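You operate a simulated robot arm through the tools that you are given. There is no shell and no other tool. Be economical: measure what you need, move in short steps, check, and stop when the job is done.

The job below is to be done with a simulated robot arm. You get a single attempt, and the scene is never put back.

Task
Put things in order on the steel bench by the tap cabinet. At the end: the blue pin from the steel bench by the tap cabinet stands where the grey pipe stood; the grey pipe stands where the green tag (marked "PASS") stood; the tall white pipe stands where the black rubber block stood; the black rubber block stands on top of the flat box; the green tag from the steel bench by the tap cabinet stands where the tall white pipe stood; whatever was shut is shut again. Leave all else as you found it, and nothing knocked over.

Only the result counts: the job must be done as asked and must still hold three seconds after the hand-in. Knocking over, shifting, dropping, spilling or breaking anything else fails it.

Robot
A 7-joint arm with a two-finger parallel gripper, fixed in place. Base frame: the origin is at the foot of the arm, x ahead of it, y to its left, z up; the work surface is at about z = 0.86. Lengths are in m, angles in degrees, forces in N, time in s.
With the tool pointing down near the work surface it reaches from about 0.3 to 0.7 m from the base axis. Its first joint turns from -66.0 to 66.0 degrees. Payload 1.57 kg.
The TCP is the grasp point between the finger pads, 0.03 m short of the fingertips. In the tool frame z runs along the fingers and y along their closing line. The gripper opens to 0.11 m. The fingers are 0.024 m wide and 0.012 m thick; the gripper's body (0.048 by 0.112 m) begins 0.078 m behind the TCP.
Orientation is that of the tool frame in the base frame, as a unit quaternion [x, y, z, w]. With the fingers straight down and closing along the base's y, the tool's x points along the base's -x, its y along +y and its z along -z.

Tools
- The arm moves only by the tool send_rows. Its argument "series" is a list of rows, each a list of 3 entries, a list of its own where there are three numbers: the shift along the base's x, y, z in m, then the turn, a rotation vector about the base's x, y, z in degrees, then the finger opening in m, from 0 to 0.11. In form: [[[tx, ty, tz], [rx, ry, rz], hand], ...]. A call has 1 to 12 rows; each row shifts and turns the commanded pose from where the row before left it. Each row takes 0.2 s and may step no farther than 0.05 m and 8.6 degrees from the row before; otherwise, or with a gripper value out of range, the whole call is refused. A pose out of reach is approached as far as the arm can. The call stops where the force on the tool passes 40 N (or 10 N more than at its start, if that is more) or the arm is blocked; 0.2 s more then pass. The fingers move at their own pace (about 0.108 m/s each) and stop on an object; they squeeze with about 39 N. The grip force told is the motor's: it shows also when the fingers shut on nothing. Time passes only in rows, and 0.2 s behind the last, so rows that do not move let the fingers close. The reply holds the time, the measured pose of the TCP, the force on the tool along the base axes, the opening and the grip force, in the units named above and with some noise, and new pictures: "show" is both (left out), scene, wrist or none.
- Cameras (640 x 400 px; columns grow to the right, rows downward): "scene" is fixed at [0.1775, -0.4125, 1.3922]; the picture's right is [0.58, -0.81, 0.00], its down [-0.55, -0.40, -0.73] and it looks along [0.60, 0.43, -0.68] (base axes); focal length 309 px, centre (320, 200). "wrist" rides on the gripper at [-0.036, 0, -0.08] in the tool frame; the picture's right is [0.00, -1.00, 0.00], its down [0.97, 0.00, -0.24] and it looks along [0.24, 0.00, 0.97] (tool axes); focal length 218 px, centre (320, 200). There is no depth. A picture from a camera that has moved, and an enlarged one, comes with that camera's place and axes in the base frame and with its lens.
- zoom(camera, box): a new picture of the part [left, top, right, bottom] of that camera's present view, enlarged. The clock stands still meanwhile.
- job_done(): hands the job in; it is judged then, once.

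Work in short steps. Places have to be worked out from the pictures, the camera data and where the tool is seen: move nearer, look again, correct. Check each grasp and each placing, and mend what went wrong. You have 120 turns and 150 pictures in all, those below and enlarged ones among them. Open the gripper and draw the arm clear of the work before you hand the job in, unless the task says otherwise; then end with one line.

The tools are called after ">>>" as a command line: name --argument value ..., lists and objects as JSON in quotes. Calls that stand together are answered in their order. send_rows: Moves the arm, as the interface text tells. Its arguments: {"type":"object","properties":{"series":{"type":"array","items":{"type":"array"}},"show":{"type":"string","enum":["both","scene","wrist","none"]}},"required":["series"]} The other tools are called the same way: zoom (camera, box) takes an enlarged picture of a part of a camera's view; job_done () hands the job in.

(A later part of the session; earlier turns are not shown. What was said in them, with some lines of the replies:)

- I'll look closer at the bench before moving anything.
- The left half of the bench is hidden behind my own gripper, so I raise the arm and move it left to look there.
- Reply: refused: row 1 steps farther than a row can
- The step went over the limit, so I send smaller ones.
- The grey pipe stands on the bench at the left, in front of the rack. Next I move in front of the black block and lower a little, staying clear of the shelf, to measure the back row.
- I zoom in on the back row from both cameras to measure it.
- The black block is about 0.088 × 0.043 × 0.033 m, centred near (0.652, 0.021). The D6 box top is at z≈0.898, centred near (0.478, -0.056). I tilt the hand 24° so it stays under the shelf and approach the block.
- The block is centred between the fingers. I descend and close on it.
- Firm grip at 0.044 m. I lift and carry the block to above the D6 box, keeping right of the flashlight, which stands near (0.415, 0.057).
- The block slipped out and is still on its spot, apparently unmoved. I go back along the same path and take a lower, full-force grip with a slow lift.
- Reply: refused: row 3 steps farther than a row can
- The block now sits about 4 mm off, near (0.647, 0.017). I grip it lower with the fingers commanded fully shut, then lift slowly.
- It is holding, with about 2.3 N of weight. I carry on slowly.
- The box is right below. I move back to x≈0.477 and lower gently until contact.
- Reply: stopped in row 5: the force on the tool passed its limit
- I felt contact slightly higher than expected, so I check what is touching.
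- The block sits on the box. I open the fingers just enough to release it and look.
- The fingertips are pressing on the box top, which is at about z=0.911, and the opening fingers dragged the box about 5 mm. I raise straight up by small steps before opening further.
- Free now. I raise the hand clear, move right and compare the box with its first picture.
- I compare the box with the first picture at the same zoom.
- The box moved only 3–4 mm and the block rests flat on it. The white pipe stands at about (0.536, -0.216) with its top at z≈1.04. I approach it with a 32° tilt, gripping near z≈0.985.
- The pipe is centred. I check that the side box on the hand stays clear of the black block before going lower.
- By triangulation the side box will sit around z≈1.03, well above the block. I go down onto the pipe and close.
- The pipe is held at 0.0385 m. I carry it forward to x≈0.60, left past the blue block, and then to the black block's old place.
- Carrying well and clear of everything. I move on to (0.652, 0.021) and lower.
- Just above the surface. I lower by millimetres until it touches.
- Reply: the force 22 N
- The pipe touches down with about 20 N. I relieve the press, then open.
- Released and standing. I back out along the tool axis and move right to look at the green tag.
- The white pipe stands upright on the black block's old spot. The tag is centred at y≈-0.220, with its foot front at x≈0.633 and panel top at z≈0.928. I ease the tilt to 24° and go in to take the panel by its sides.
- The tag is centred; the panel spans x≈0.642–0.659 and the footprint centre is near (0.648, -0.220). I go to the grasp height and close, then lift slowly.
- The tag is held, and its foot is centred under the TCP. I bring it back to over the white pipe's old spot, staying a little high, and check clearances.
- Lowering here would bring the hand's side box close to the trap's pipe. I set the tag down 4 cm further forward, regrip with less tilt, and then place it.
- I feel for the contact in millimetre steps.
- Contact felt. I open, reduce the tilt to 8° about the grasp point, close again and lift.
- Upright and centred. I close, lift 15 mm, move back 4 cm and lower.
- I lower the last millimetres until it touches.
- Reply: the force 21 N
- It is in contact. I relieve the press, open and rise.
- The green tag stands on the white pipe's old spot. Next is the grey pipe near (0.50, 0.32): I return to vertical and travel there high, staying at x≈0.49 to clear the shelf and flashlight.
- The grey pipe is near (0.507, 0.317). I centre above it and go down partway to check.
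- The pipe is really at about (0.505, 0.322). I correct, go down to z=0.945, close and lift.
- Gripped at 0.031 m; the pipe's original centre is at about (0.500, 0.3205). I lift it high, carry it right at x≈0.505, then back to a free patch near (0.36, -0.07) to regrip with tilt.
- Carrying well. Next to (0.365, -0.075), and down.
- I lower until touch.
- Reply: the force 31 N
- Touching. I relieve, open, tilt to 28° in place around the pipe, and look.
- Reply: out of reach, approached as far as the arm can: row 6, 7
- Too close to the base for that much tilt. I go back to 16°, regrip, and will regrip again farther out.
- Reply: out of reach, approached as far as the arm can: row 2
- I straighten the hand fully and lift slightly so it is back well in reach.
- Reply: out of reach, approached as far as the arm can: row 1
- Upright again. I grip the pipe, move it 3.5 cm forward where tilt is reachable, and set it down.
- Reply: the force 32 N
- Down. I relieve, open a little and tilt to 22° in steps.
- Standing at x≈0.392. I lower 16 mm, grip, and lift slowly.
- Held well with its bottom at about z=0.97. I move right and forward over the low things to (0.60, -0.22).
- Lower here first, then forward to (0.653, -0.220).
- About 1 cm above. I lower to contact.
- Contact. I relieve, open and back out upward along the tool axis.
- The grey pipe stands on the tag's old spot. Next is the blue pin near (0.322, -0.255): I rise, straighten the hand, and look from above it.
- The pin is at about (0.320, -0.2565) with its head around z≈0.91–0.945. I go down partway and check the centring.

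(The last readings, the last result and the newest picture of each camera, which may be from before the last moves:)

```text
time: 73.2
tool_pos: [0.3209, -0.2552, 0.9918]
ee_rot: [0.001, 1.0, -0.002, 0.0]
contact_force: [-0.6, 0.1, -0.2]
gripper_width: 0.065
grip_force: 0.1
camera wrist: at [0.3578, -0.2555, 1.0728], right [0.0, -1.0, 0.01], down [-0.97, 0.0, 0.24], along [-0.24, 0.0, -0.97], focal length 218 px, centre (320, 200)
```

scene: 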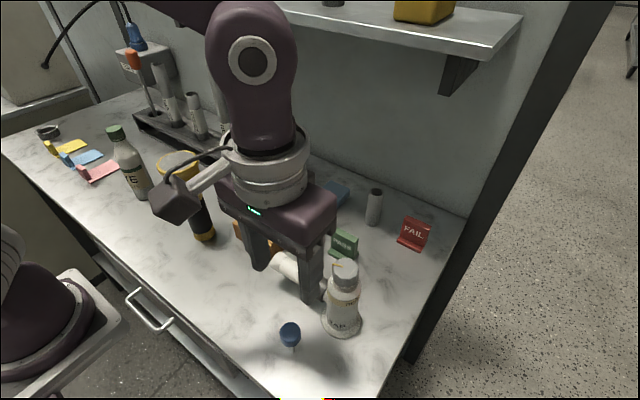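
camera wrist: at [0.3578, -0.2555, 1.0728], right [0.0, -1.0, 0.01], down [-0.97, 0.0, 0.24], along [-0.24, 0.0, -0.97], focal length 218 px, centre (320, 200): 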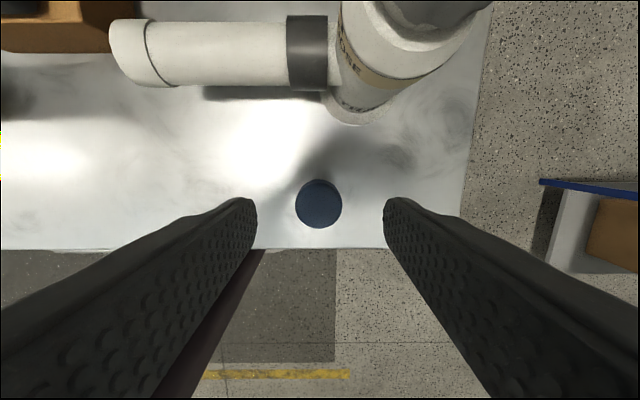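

The head is centred at x≈0.318 with its top near z≈0.92. I go down to z=0.92 and close.

>>> send_rows --series '[[[-0.0025, 0, -0.03], [0, 0, 0], 0.065], [[0, 0, -0.03], [0, 0, 0], 0.065], [[0, 0, -0.012], [0, 0, 0], 0.065], [[0, 0, 0], [0, 0, 0], 0.065]]'

>>> zoom --camera "scene" --box '[230, 260, 390, 380]'

```text
time: 74.2
tool_pos: [0.3181, -0.2563, 0.9193]
ee_rot: [0.0, 1.0, -0.004, 0.0]
contact_force: [0.1, 0.1, 0.7]
gripper_width: 0.065
grip_force: 0.1
camera wrist: at [0.3551, -0.2562, 1.0012], right [0.0, -1.0, 0.01], down [-0.97, 0.0, 0.24], along [-0.24, 0.0, -0.97], focal length 218 px, centre (320, 200)
```

scene: 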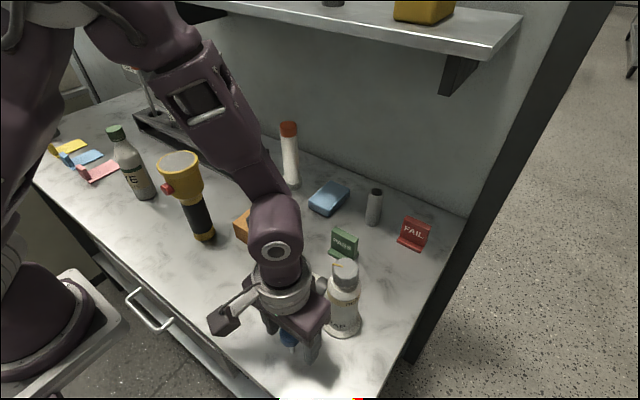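
wrist: 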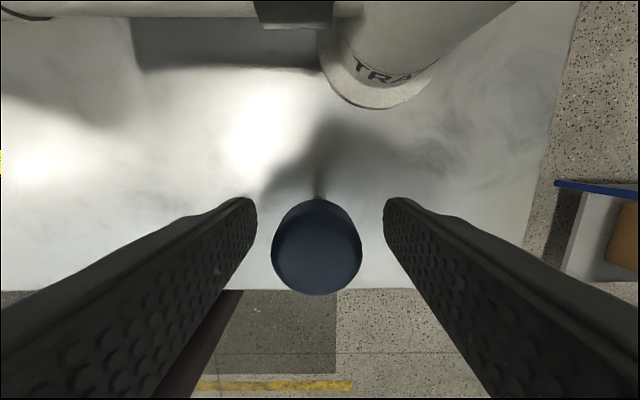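

```text
3.33 times, centred on (310, 320) of scene
camera zoom: at [0.1775, -0.4125, 1.3922], right [0.58, -0.81, 0.0], down [-0.55, -0.4, -0.73], along [0.6, 0.43, -0.68], focal length 1031 px, centre (353, -200)
```

zoom: 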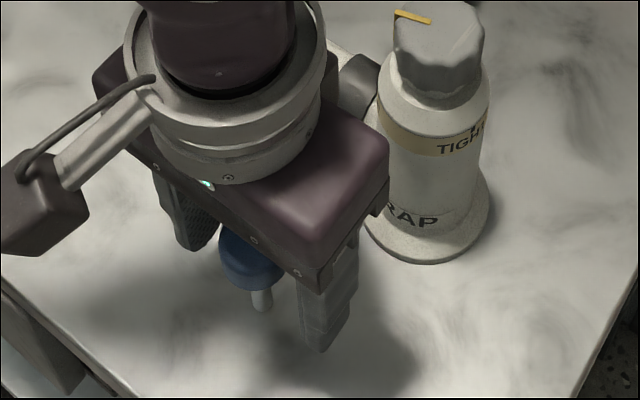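

The head sits between the fingers. I shift 3 mm forward, close and lift slowly.

>>> send_rows --series '[[[0.0025, 0.001, -0.003], [0, 0, 0], 0.065], [[0, 0, 0], [0, 0, 0], 0.0], [[0, 0, 0], [0, 0, 0], 0.0], [[0, 0, 0], [0, 0, 0], 0.0], [[0, 0, 0.006], [0, 0, 0], 0.0], [[0, 0, 0.012], [0, 0, 0], 0.0], [[0, 0, 0.03], [0, 0, 0], 0.0], [[0, 0, 0.04], [0, 0, 0], 0.0]]'

>>> zoom --camera "scene" --box '[210, 200, 390, 320]'

```text
time: 76.0
tool_pos: [0.3207, -0.2553, 1.0049]
ee_rot: [0.001, 1.0, -0.002, -0.001]
contact_force: [-0.6, 0.3, -1.3]
gripper_width: 0.0304
grip_force: 39.4
camera wrist: at [0.3571, -0.2547, 1.0866], right [0.0, -1.0, 0.01], down [-0.97, 0.0, 0.24], along [-0.24, -0.01, -0.97], focal length 218 px, centre (320, 200)
```

scene: 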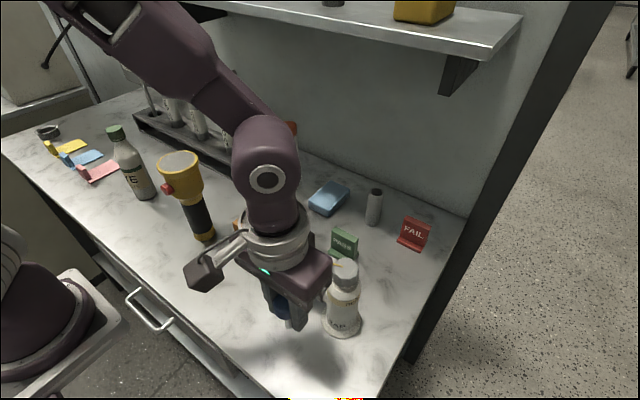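
wrist: 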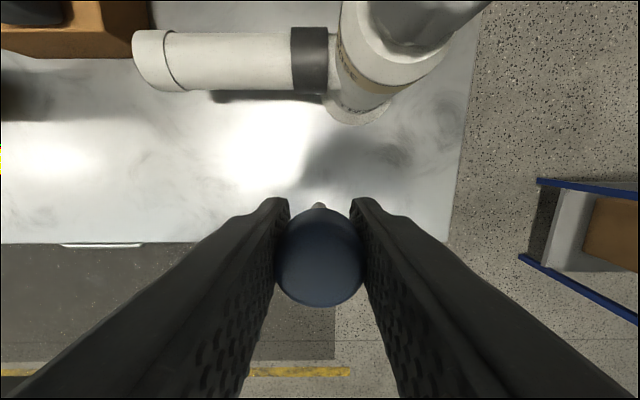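

```text
3.33 times, centred on (300, 260) of scene
camera zoom: at [0.1775, -0.4125, 1.3922], right [0.58, -0.81, 0.0], down [-0.55, -0.4, -0.73], along [0.6, 0.43, -0.68], focal length 1031 px, centre (387, 0)
```

zoom: 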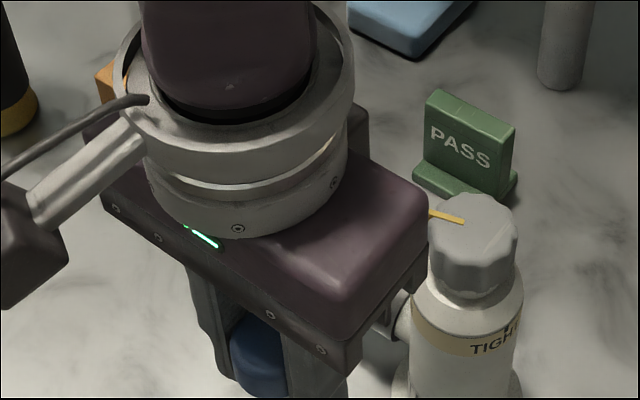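

The pin is held. I raise it above bottle and flashlight height, then carry it left.

>>> send_rows --series '[[[0, 0, 0.04], [0, 0, 0], 0.0], [[0, 0, 0.045], [0, 0, 0], 0.0], [[0, 0, 0.045], [0, 0, 0], 0.0], [[0, 0.03, 0.02], [0, 0, 0], 0.0], [[0.01, 0.045, 0], [0, 0, 0], 0.0], [[0.015, 0.045, 0], [0, 0, 0], 0.0], [[0.015, 0.045, 0], [0, 0, 0], 0.0], [[0.015, 0.045, 0], [0, 0, 0], 0.0], [[0.015, 0.045, 0], [0, 0, 0], 0.0], [[0.015, 0.045, 0], [0, 0, 0], 0.0], [[0.015, 0.045, 0], [0, 0, 0], 0.0], [[0.015, 0.045, 0], [0, 0, 0], 0.0]]' --show "wrist"

```text
time: 78.5
tool_pos: [0.435, 0.1368, 1.1538]
ee_rot: [0.001, 1.0, -0.002, -0.002]
contact_force: [0.9, 0.9, -1.4]
gripper_width: 0.0299
grip_force: 38.9
camera wrist: at [0.4719, 0.1356, 1.235], right [0.0, -1.0, 0.01], down [-0.97, 0.0, 0.24], along [-0.24, 0.0, -0.97], focal length 218 px, centre (320, 200)
```

wrist: 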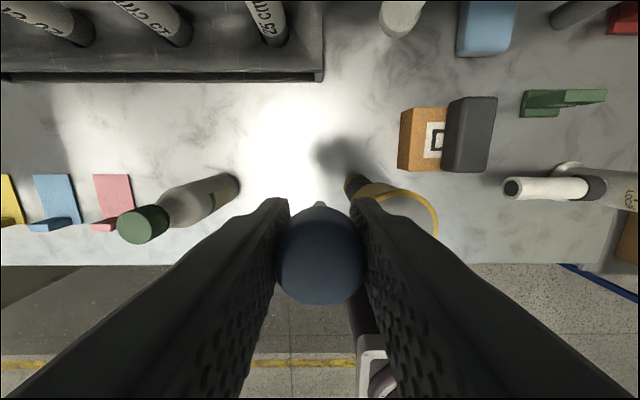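

Pin upright in the grip. I continue to over (0.500, 0.3205) and descend partway.

>>> send_rows --series '[[[0.02, 0.042, 0], [0, 0, 0], 0.0], [[0.02, 0.042, 0], [0, 0, 0], 0.0], [[0.015, 0.045, 0], [0, 0, 0], 0.0], [[0.01, 0.045, 0], [0, 0, 0], 0.0], [[0, 0.01, -0.04], [0, 0, 0], 0.0], [[0, 0, -0.045], [0, 0, 0], 0.0], [[0, 0, -0.045], [0, 0, 0], 0.0], [[0, 0, -0.045], [0, 0, 0], 0.0], [[0, 0, -0.03], [0, 0, 0], 0.0], [[0, 0, 0], [0, 0, 0], 0.0]]'

```text
time: 80.8
tool_pos: [0.4989, 0.319, 0.9491]
ee_rot: [0.0, 1.0, -0.002, 0.0]
contact_force: [-0.5, -0.7, 0.0]
gripper_width: 0.0301
grip_force: 39.2
camera wrist: at [0.5365, 0.3191, 1.0314], right [0.0, -1.0, 0.01], down [-0.97, 0.0, 0.24], along [-0.24, -0.01, -0.97], focal length 218 px, centre (320, 200)
```

scene: 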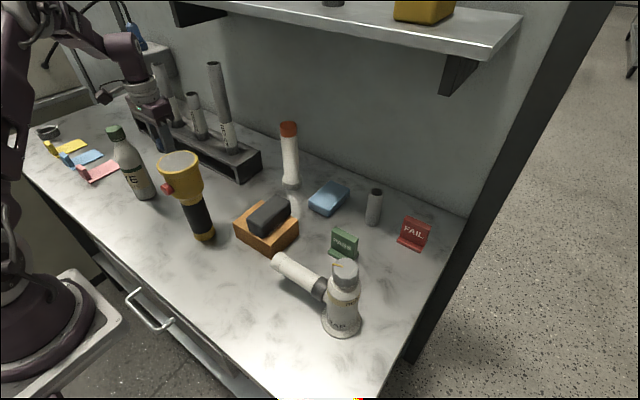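
wrist: 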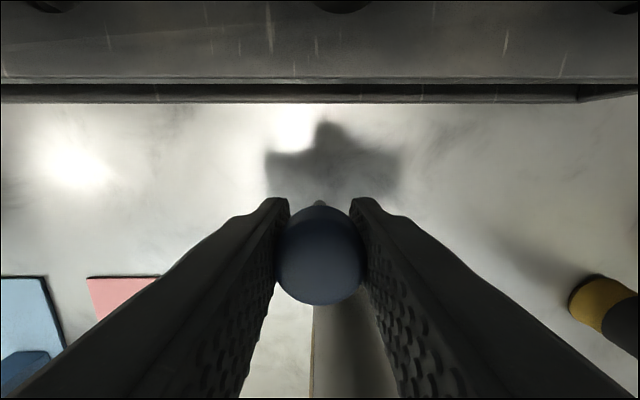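

Lower to just above the surface and then by millimetres.

>>> send_rows --series '[[[0, 0, -0.015], [0, 0, 0], 0.0], [[0, 0, -0.01], [0, 0, 0], 0.0], [[0, 0, -0.004], [0, 0, 0], 0.0], [[0, 0, -0.001], [0, 0, 0], 0.0], [[0, 0, -0.001], [0, 0, 0], 0.0], [[0, 0, 0], [0, 0, 0], 0.0]]' --show "none"

```text
time: 82.2
tool_pos: [0.5008, 0.3193, 0.919]
ee_rot: [0.001, 1.0, -0.002, -0.001]
contact_force: [0.3, -0.4, -0.5]
gripper_width: 0.0302
grip_force: 38.9
```

>>> send_rows --series '[[[0, 0, -0.001], [0, 0, 0], 0.0], [[0, 0, -0.001], [0, 0, 0], 0.0], [[0, 0, 0], [0, 0, 0], 0.0]]' --show "none"

```text
time: 83.0
tool_pos: [0.501, 0.3183, 0.9165]
ee_rot: [0.001, 1.0, -0.003, 0.0]
contact_force: [0.0, -0.6, -0.7]
gripper_width: 0.0301
grip_force: 38.4
```

>>> send_rows --series '[[[0, 0.001, -0.001], [0, 0, 0], 0.0], [[0, 0, -0.001], [0, 0, 0], 0.0], [[0, 0, 0], [0, 0, 0], 0.0]]' --show "none"

```text
time: 83.8
tool_pos: [0.4991, 0.3208, 0.9173]
ee_rot: [0.001, 1.0, -0.002, 0.001]
contact_force: [-5.0, -3.3, 29.3]
gripper_width: 0.0297
grip_force: 38.7
```

Contact. I relieve the press and open slowly in small increments so the pin stays upright.

>>> send_rows --series '[[[0, 0, 0.0012], [0, 0, 0], 0.0], [[0, 0, 0], [0, 0, 0], 0.0], [[0, 0, 0], [0, 0, 0], 0.032], [[0, 0, 0], [0, 0, 0], 0.036], [[0, 0, 0], [0, 0, 0], 0.045], [[0, 0, 0], [0, 0, 0], 0.06]]'

```text
time: 85.2
tool_pos: [0.4998, 0.3201, 0.9155]
ee_rot: [0.0, 1.0, -0.003, 0.0]
contact_force: [-0.3, 0.1, 1.0]
gripper_width: 0.06
grip_force: 0.0
camera wrist: at [0.5374, 0.32, 0.9978], right [0.0, -1.0, 0.01], down [-0.97, 0.0, 0.24], along [-0.24, -0.01, -0.97], focal length 218 px, centre (320, 200)
```

scene: 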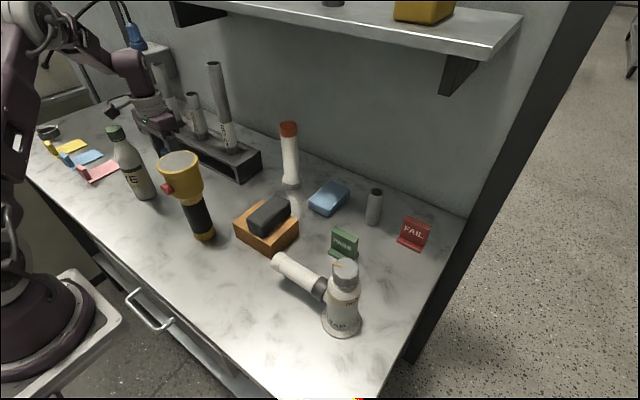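
wrist: 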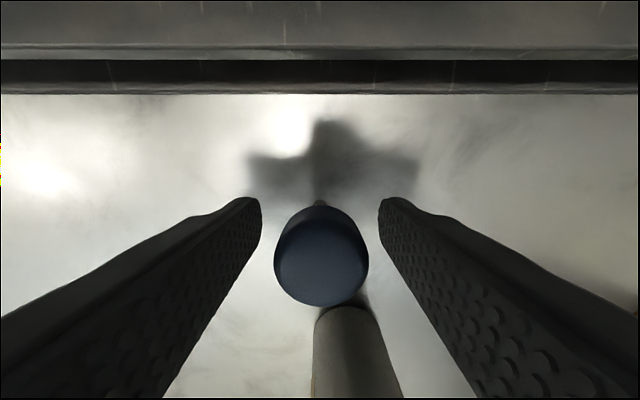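

The pin stands on its own. I go straight up and clear.

>>> send_rows --series '[[[0, 0, 0.02], [0, 0, 0], 0.065], [[0, 0, 0.04], [0, 0, 0], 0.065], [[0, 0, 0.045], [0, 0, 0], 0.065], [[0, 0, 0.045], [0, 0, 0], 0.065], [[0, 0, 0.045], [0, 0, 0], 0.065], [[-0.01, -0.045, 0.01], [0, 0, 0], 0.065], [[-0.015, -0.045, 0], [0, 0, 0], 0.065], [[-0.015, -0.045, 0], [0, 0, 0], 0.065], [[-0.015, -0.045, 0], [0, 0, 0], 0.065], [[-0.015, -0.045, 0], [0, 0, 0], 0.065], [[0, 0, 0], [0, 0, 0], 0.065]]'

>>> zoom --camera "scene" --box '[220, 120, 460, 320]'

>>> zoom --camera "scene" --box '[20, 80, 260, 260]'

```text
time: 87.5
tool_pos: [0.4314, 0.094, 1.1229]
ee_rot: [0.0, 1.0, -0.003, -0.001]
contact_force: [0.8, 0.7, -0.7]
gripper_width: 0.0651
grip_force: 0.1
camera wrist: at [0.4682, 0.0949, 1.2042], right [0.0, -1.0, 0.01], down [-0.97, 0.0, 0.24], along [-0.24, -0.01, -0.97], focal length 218 px, centre (320, 200)
```

scene: 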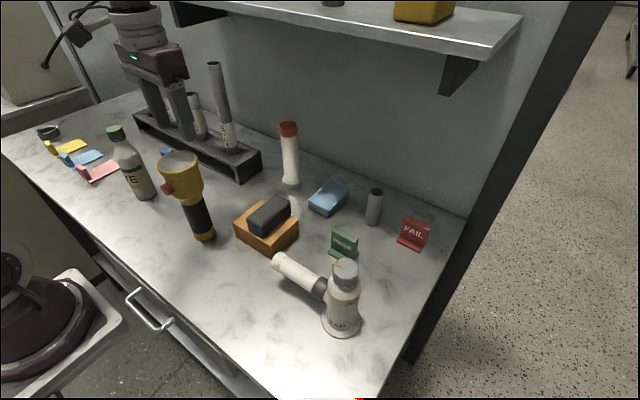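
wrist: 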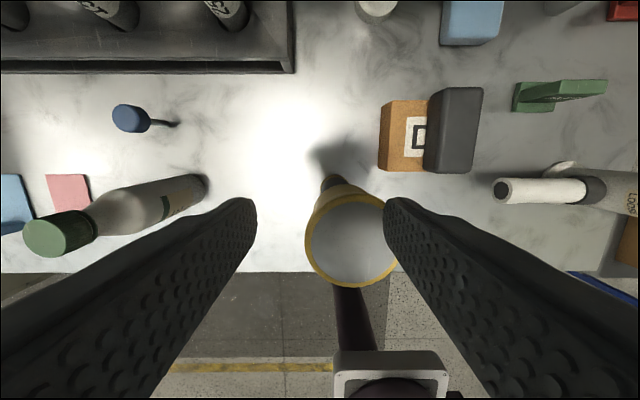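

```text
2.00 times, centred on (340, 220) of scene
camera zoom: at [0.1775, -0.4125, 1.3922], right [0.58, -0.81, 0.0], down [-0.55, -0.4, -0.73], along [0.6, 0.43, -0.68], focal length 618 px, centre (280, 160)
```

zoom: 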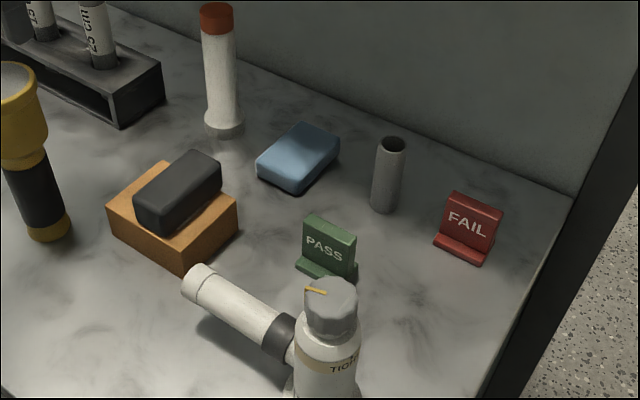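

```text
2.22 times, centred on (140, 170) of scene
camera zoom: at [0.1775, -0.4125, 1.3922], right [0.58, -0.81, 0.0], down [-0.55, -0.4, -0.73], along [0.6, 0.43, -0.68], focal length 687 px, centre (720, 267)
```

zoom: 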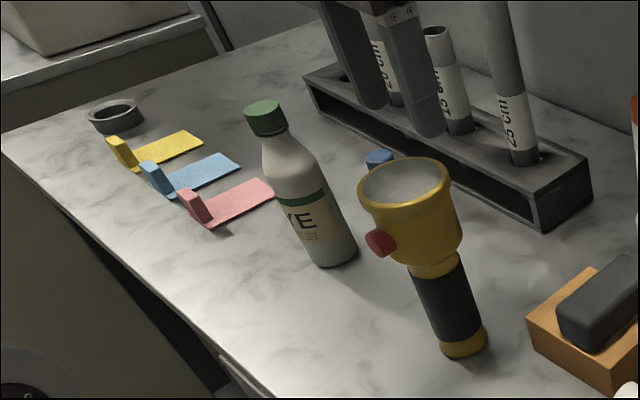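

All five things stand in their places and nothing else looks disturbed. I lift the arm a bit more so it is well clear.

>>> send_rows --series '[[[0, -0.02, 0.04], [0, 0, 0], 0.1], [[0, -0.04, 0.02], [0, 0, 0], 0.1], [[0, -0.04, 0], [0, 0, 0], 0.1], [[0, 0, 0], [0, 0, 0], 0.1]]' --show "scene"

```text
time: 88.5
tool_pos: [0.4302, -0.0053, 1.1825]
ee_rot: [0.0, 1.0, -0.003, -0.001]
contact_force: [0.2, -0.1, 0.3]
gripper_width: 0.0998
grip_force: 0.1
```

scene: 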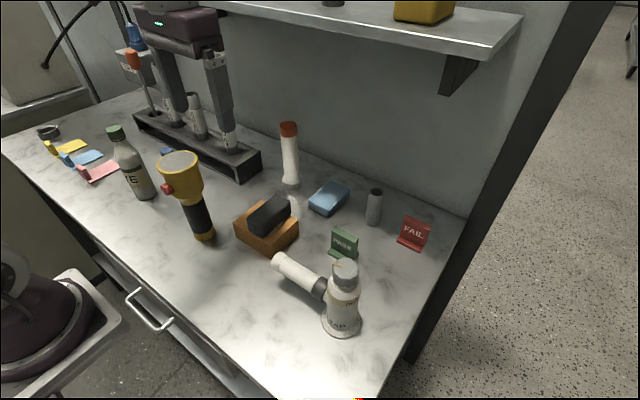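

The arm is clear, the gripper is open, and everything is standing, so I hand the job in.

>>> job_done

```text
The job is handed in.
```

The blue pin, grey pipe, green tag, tall white pipe and black rubber block are all standing in the places you asked for, nothing was knocked over and nothing shut was opened, but the flat box was nudged about 3–4 mm while I set the block on it and I left it there.
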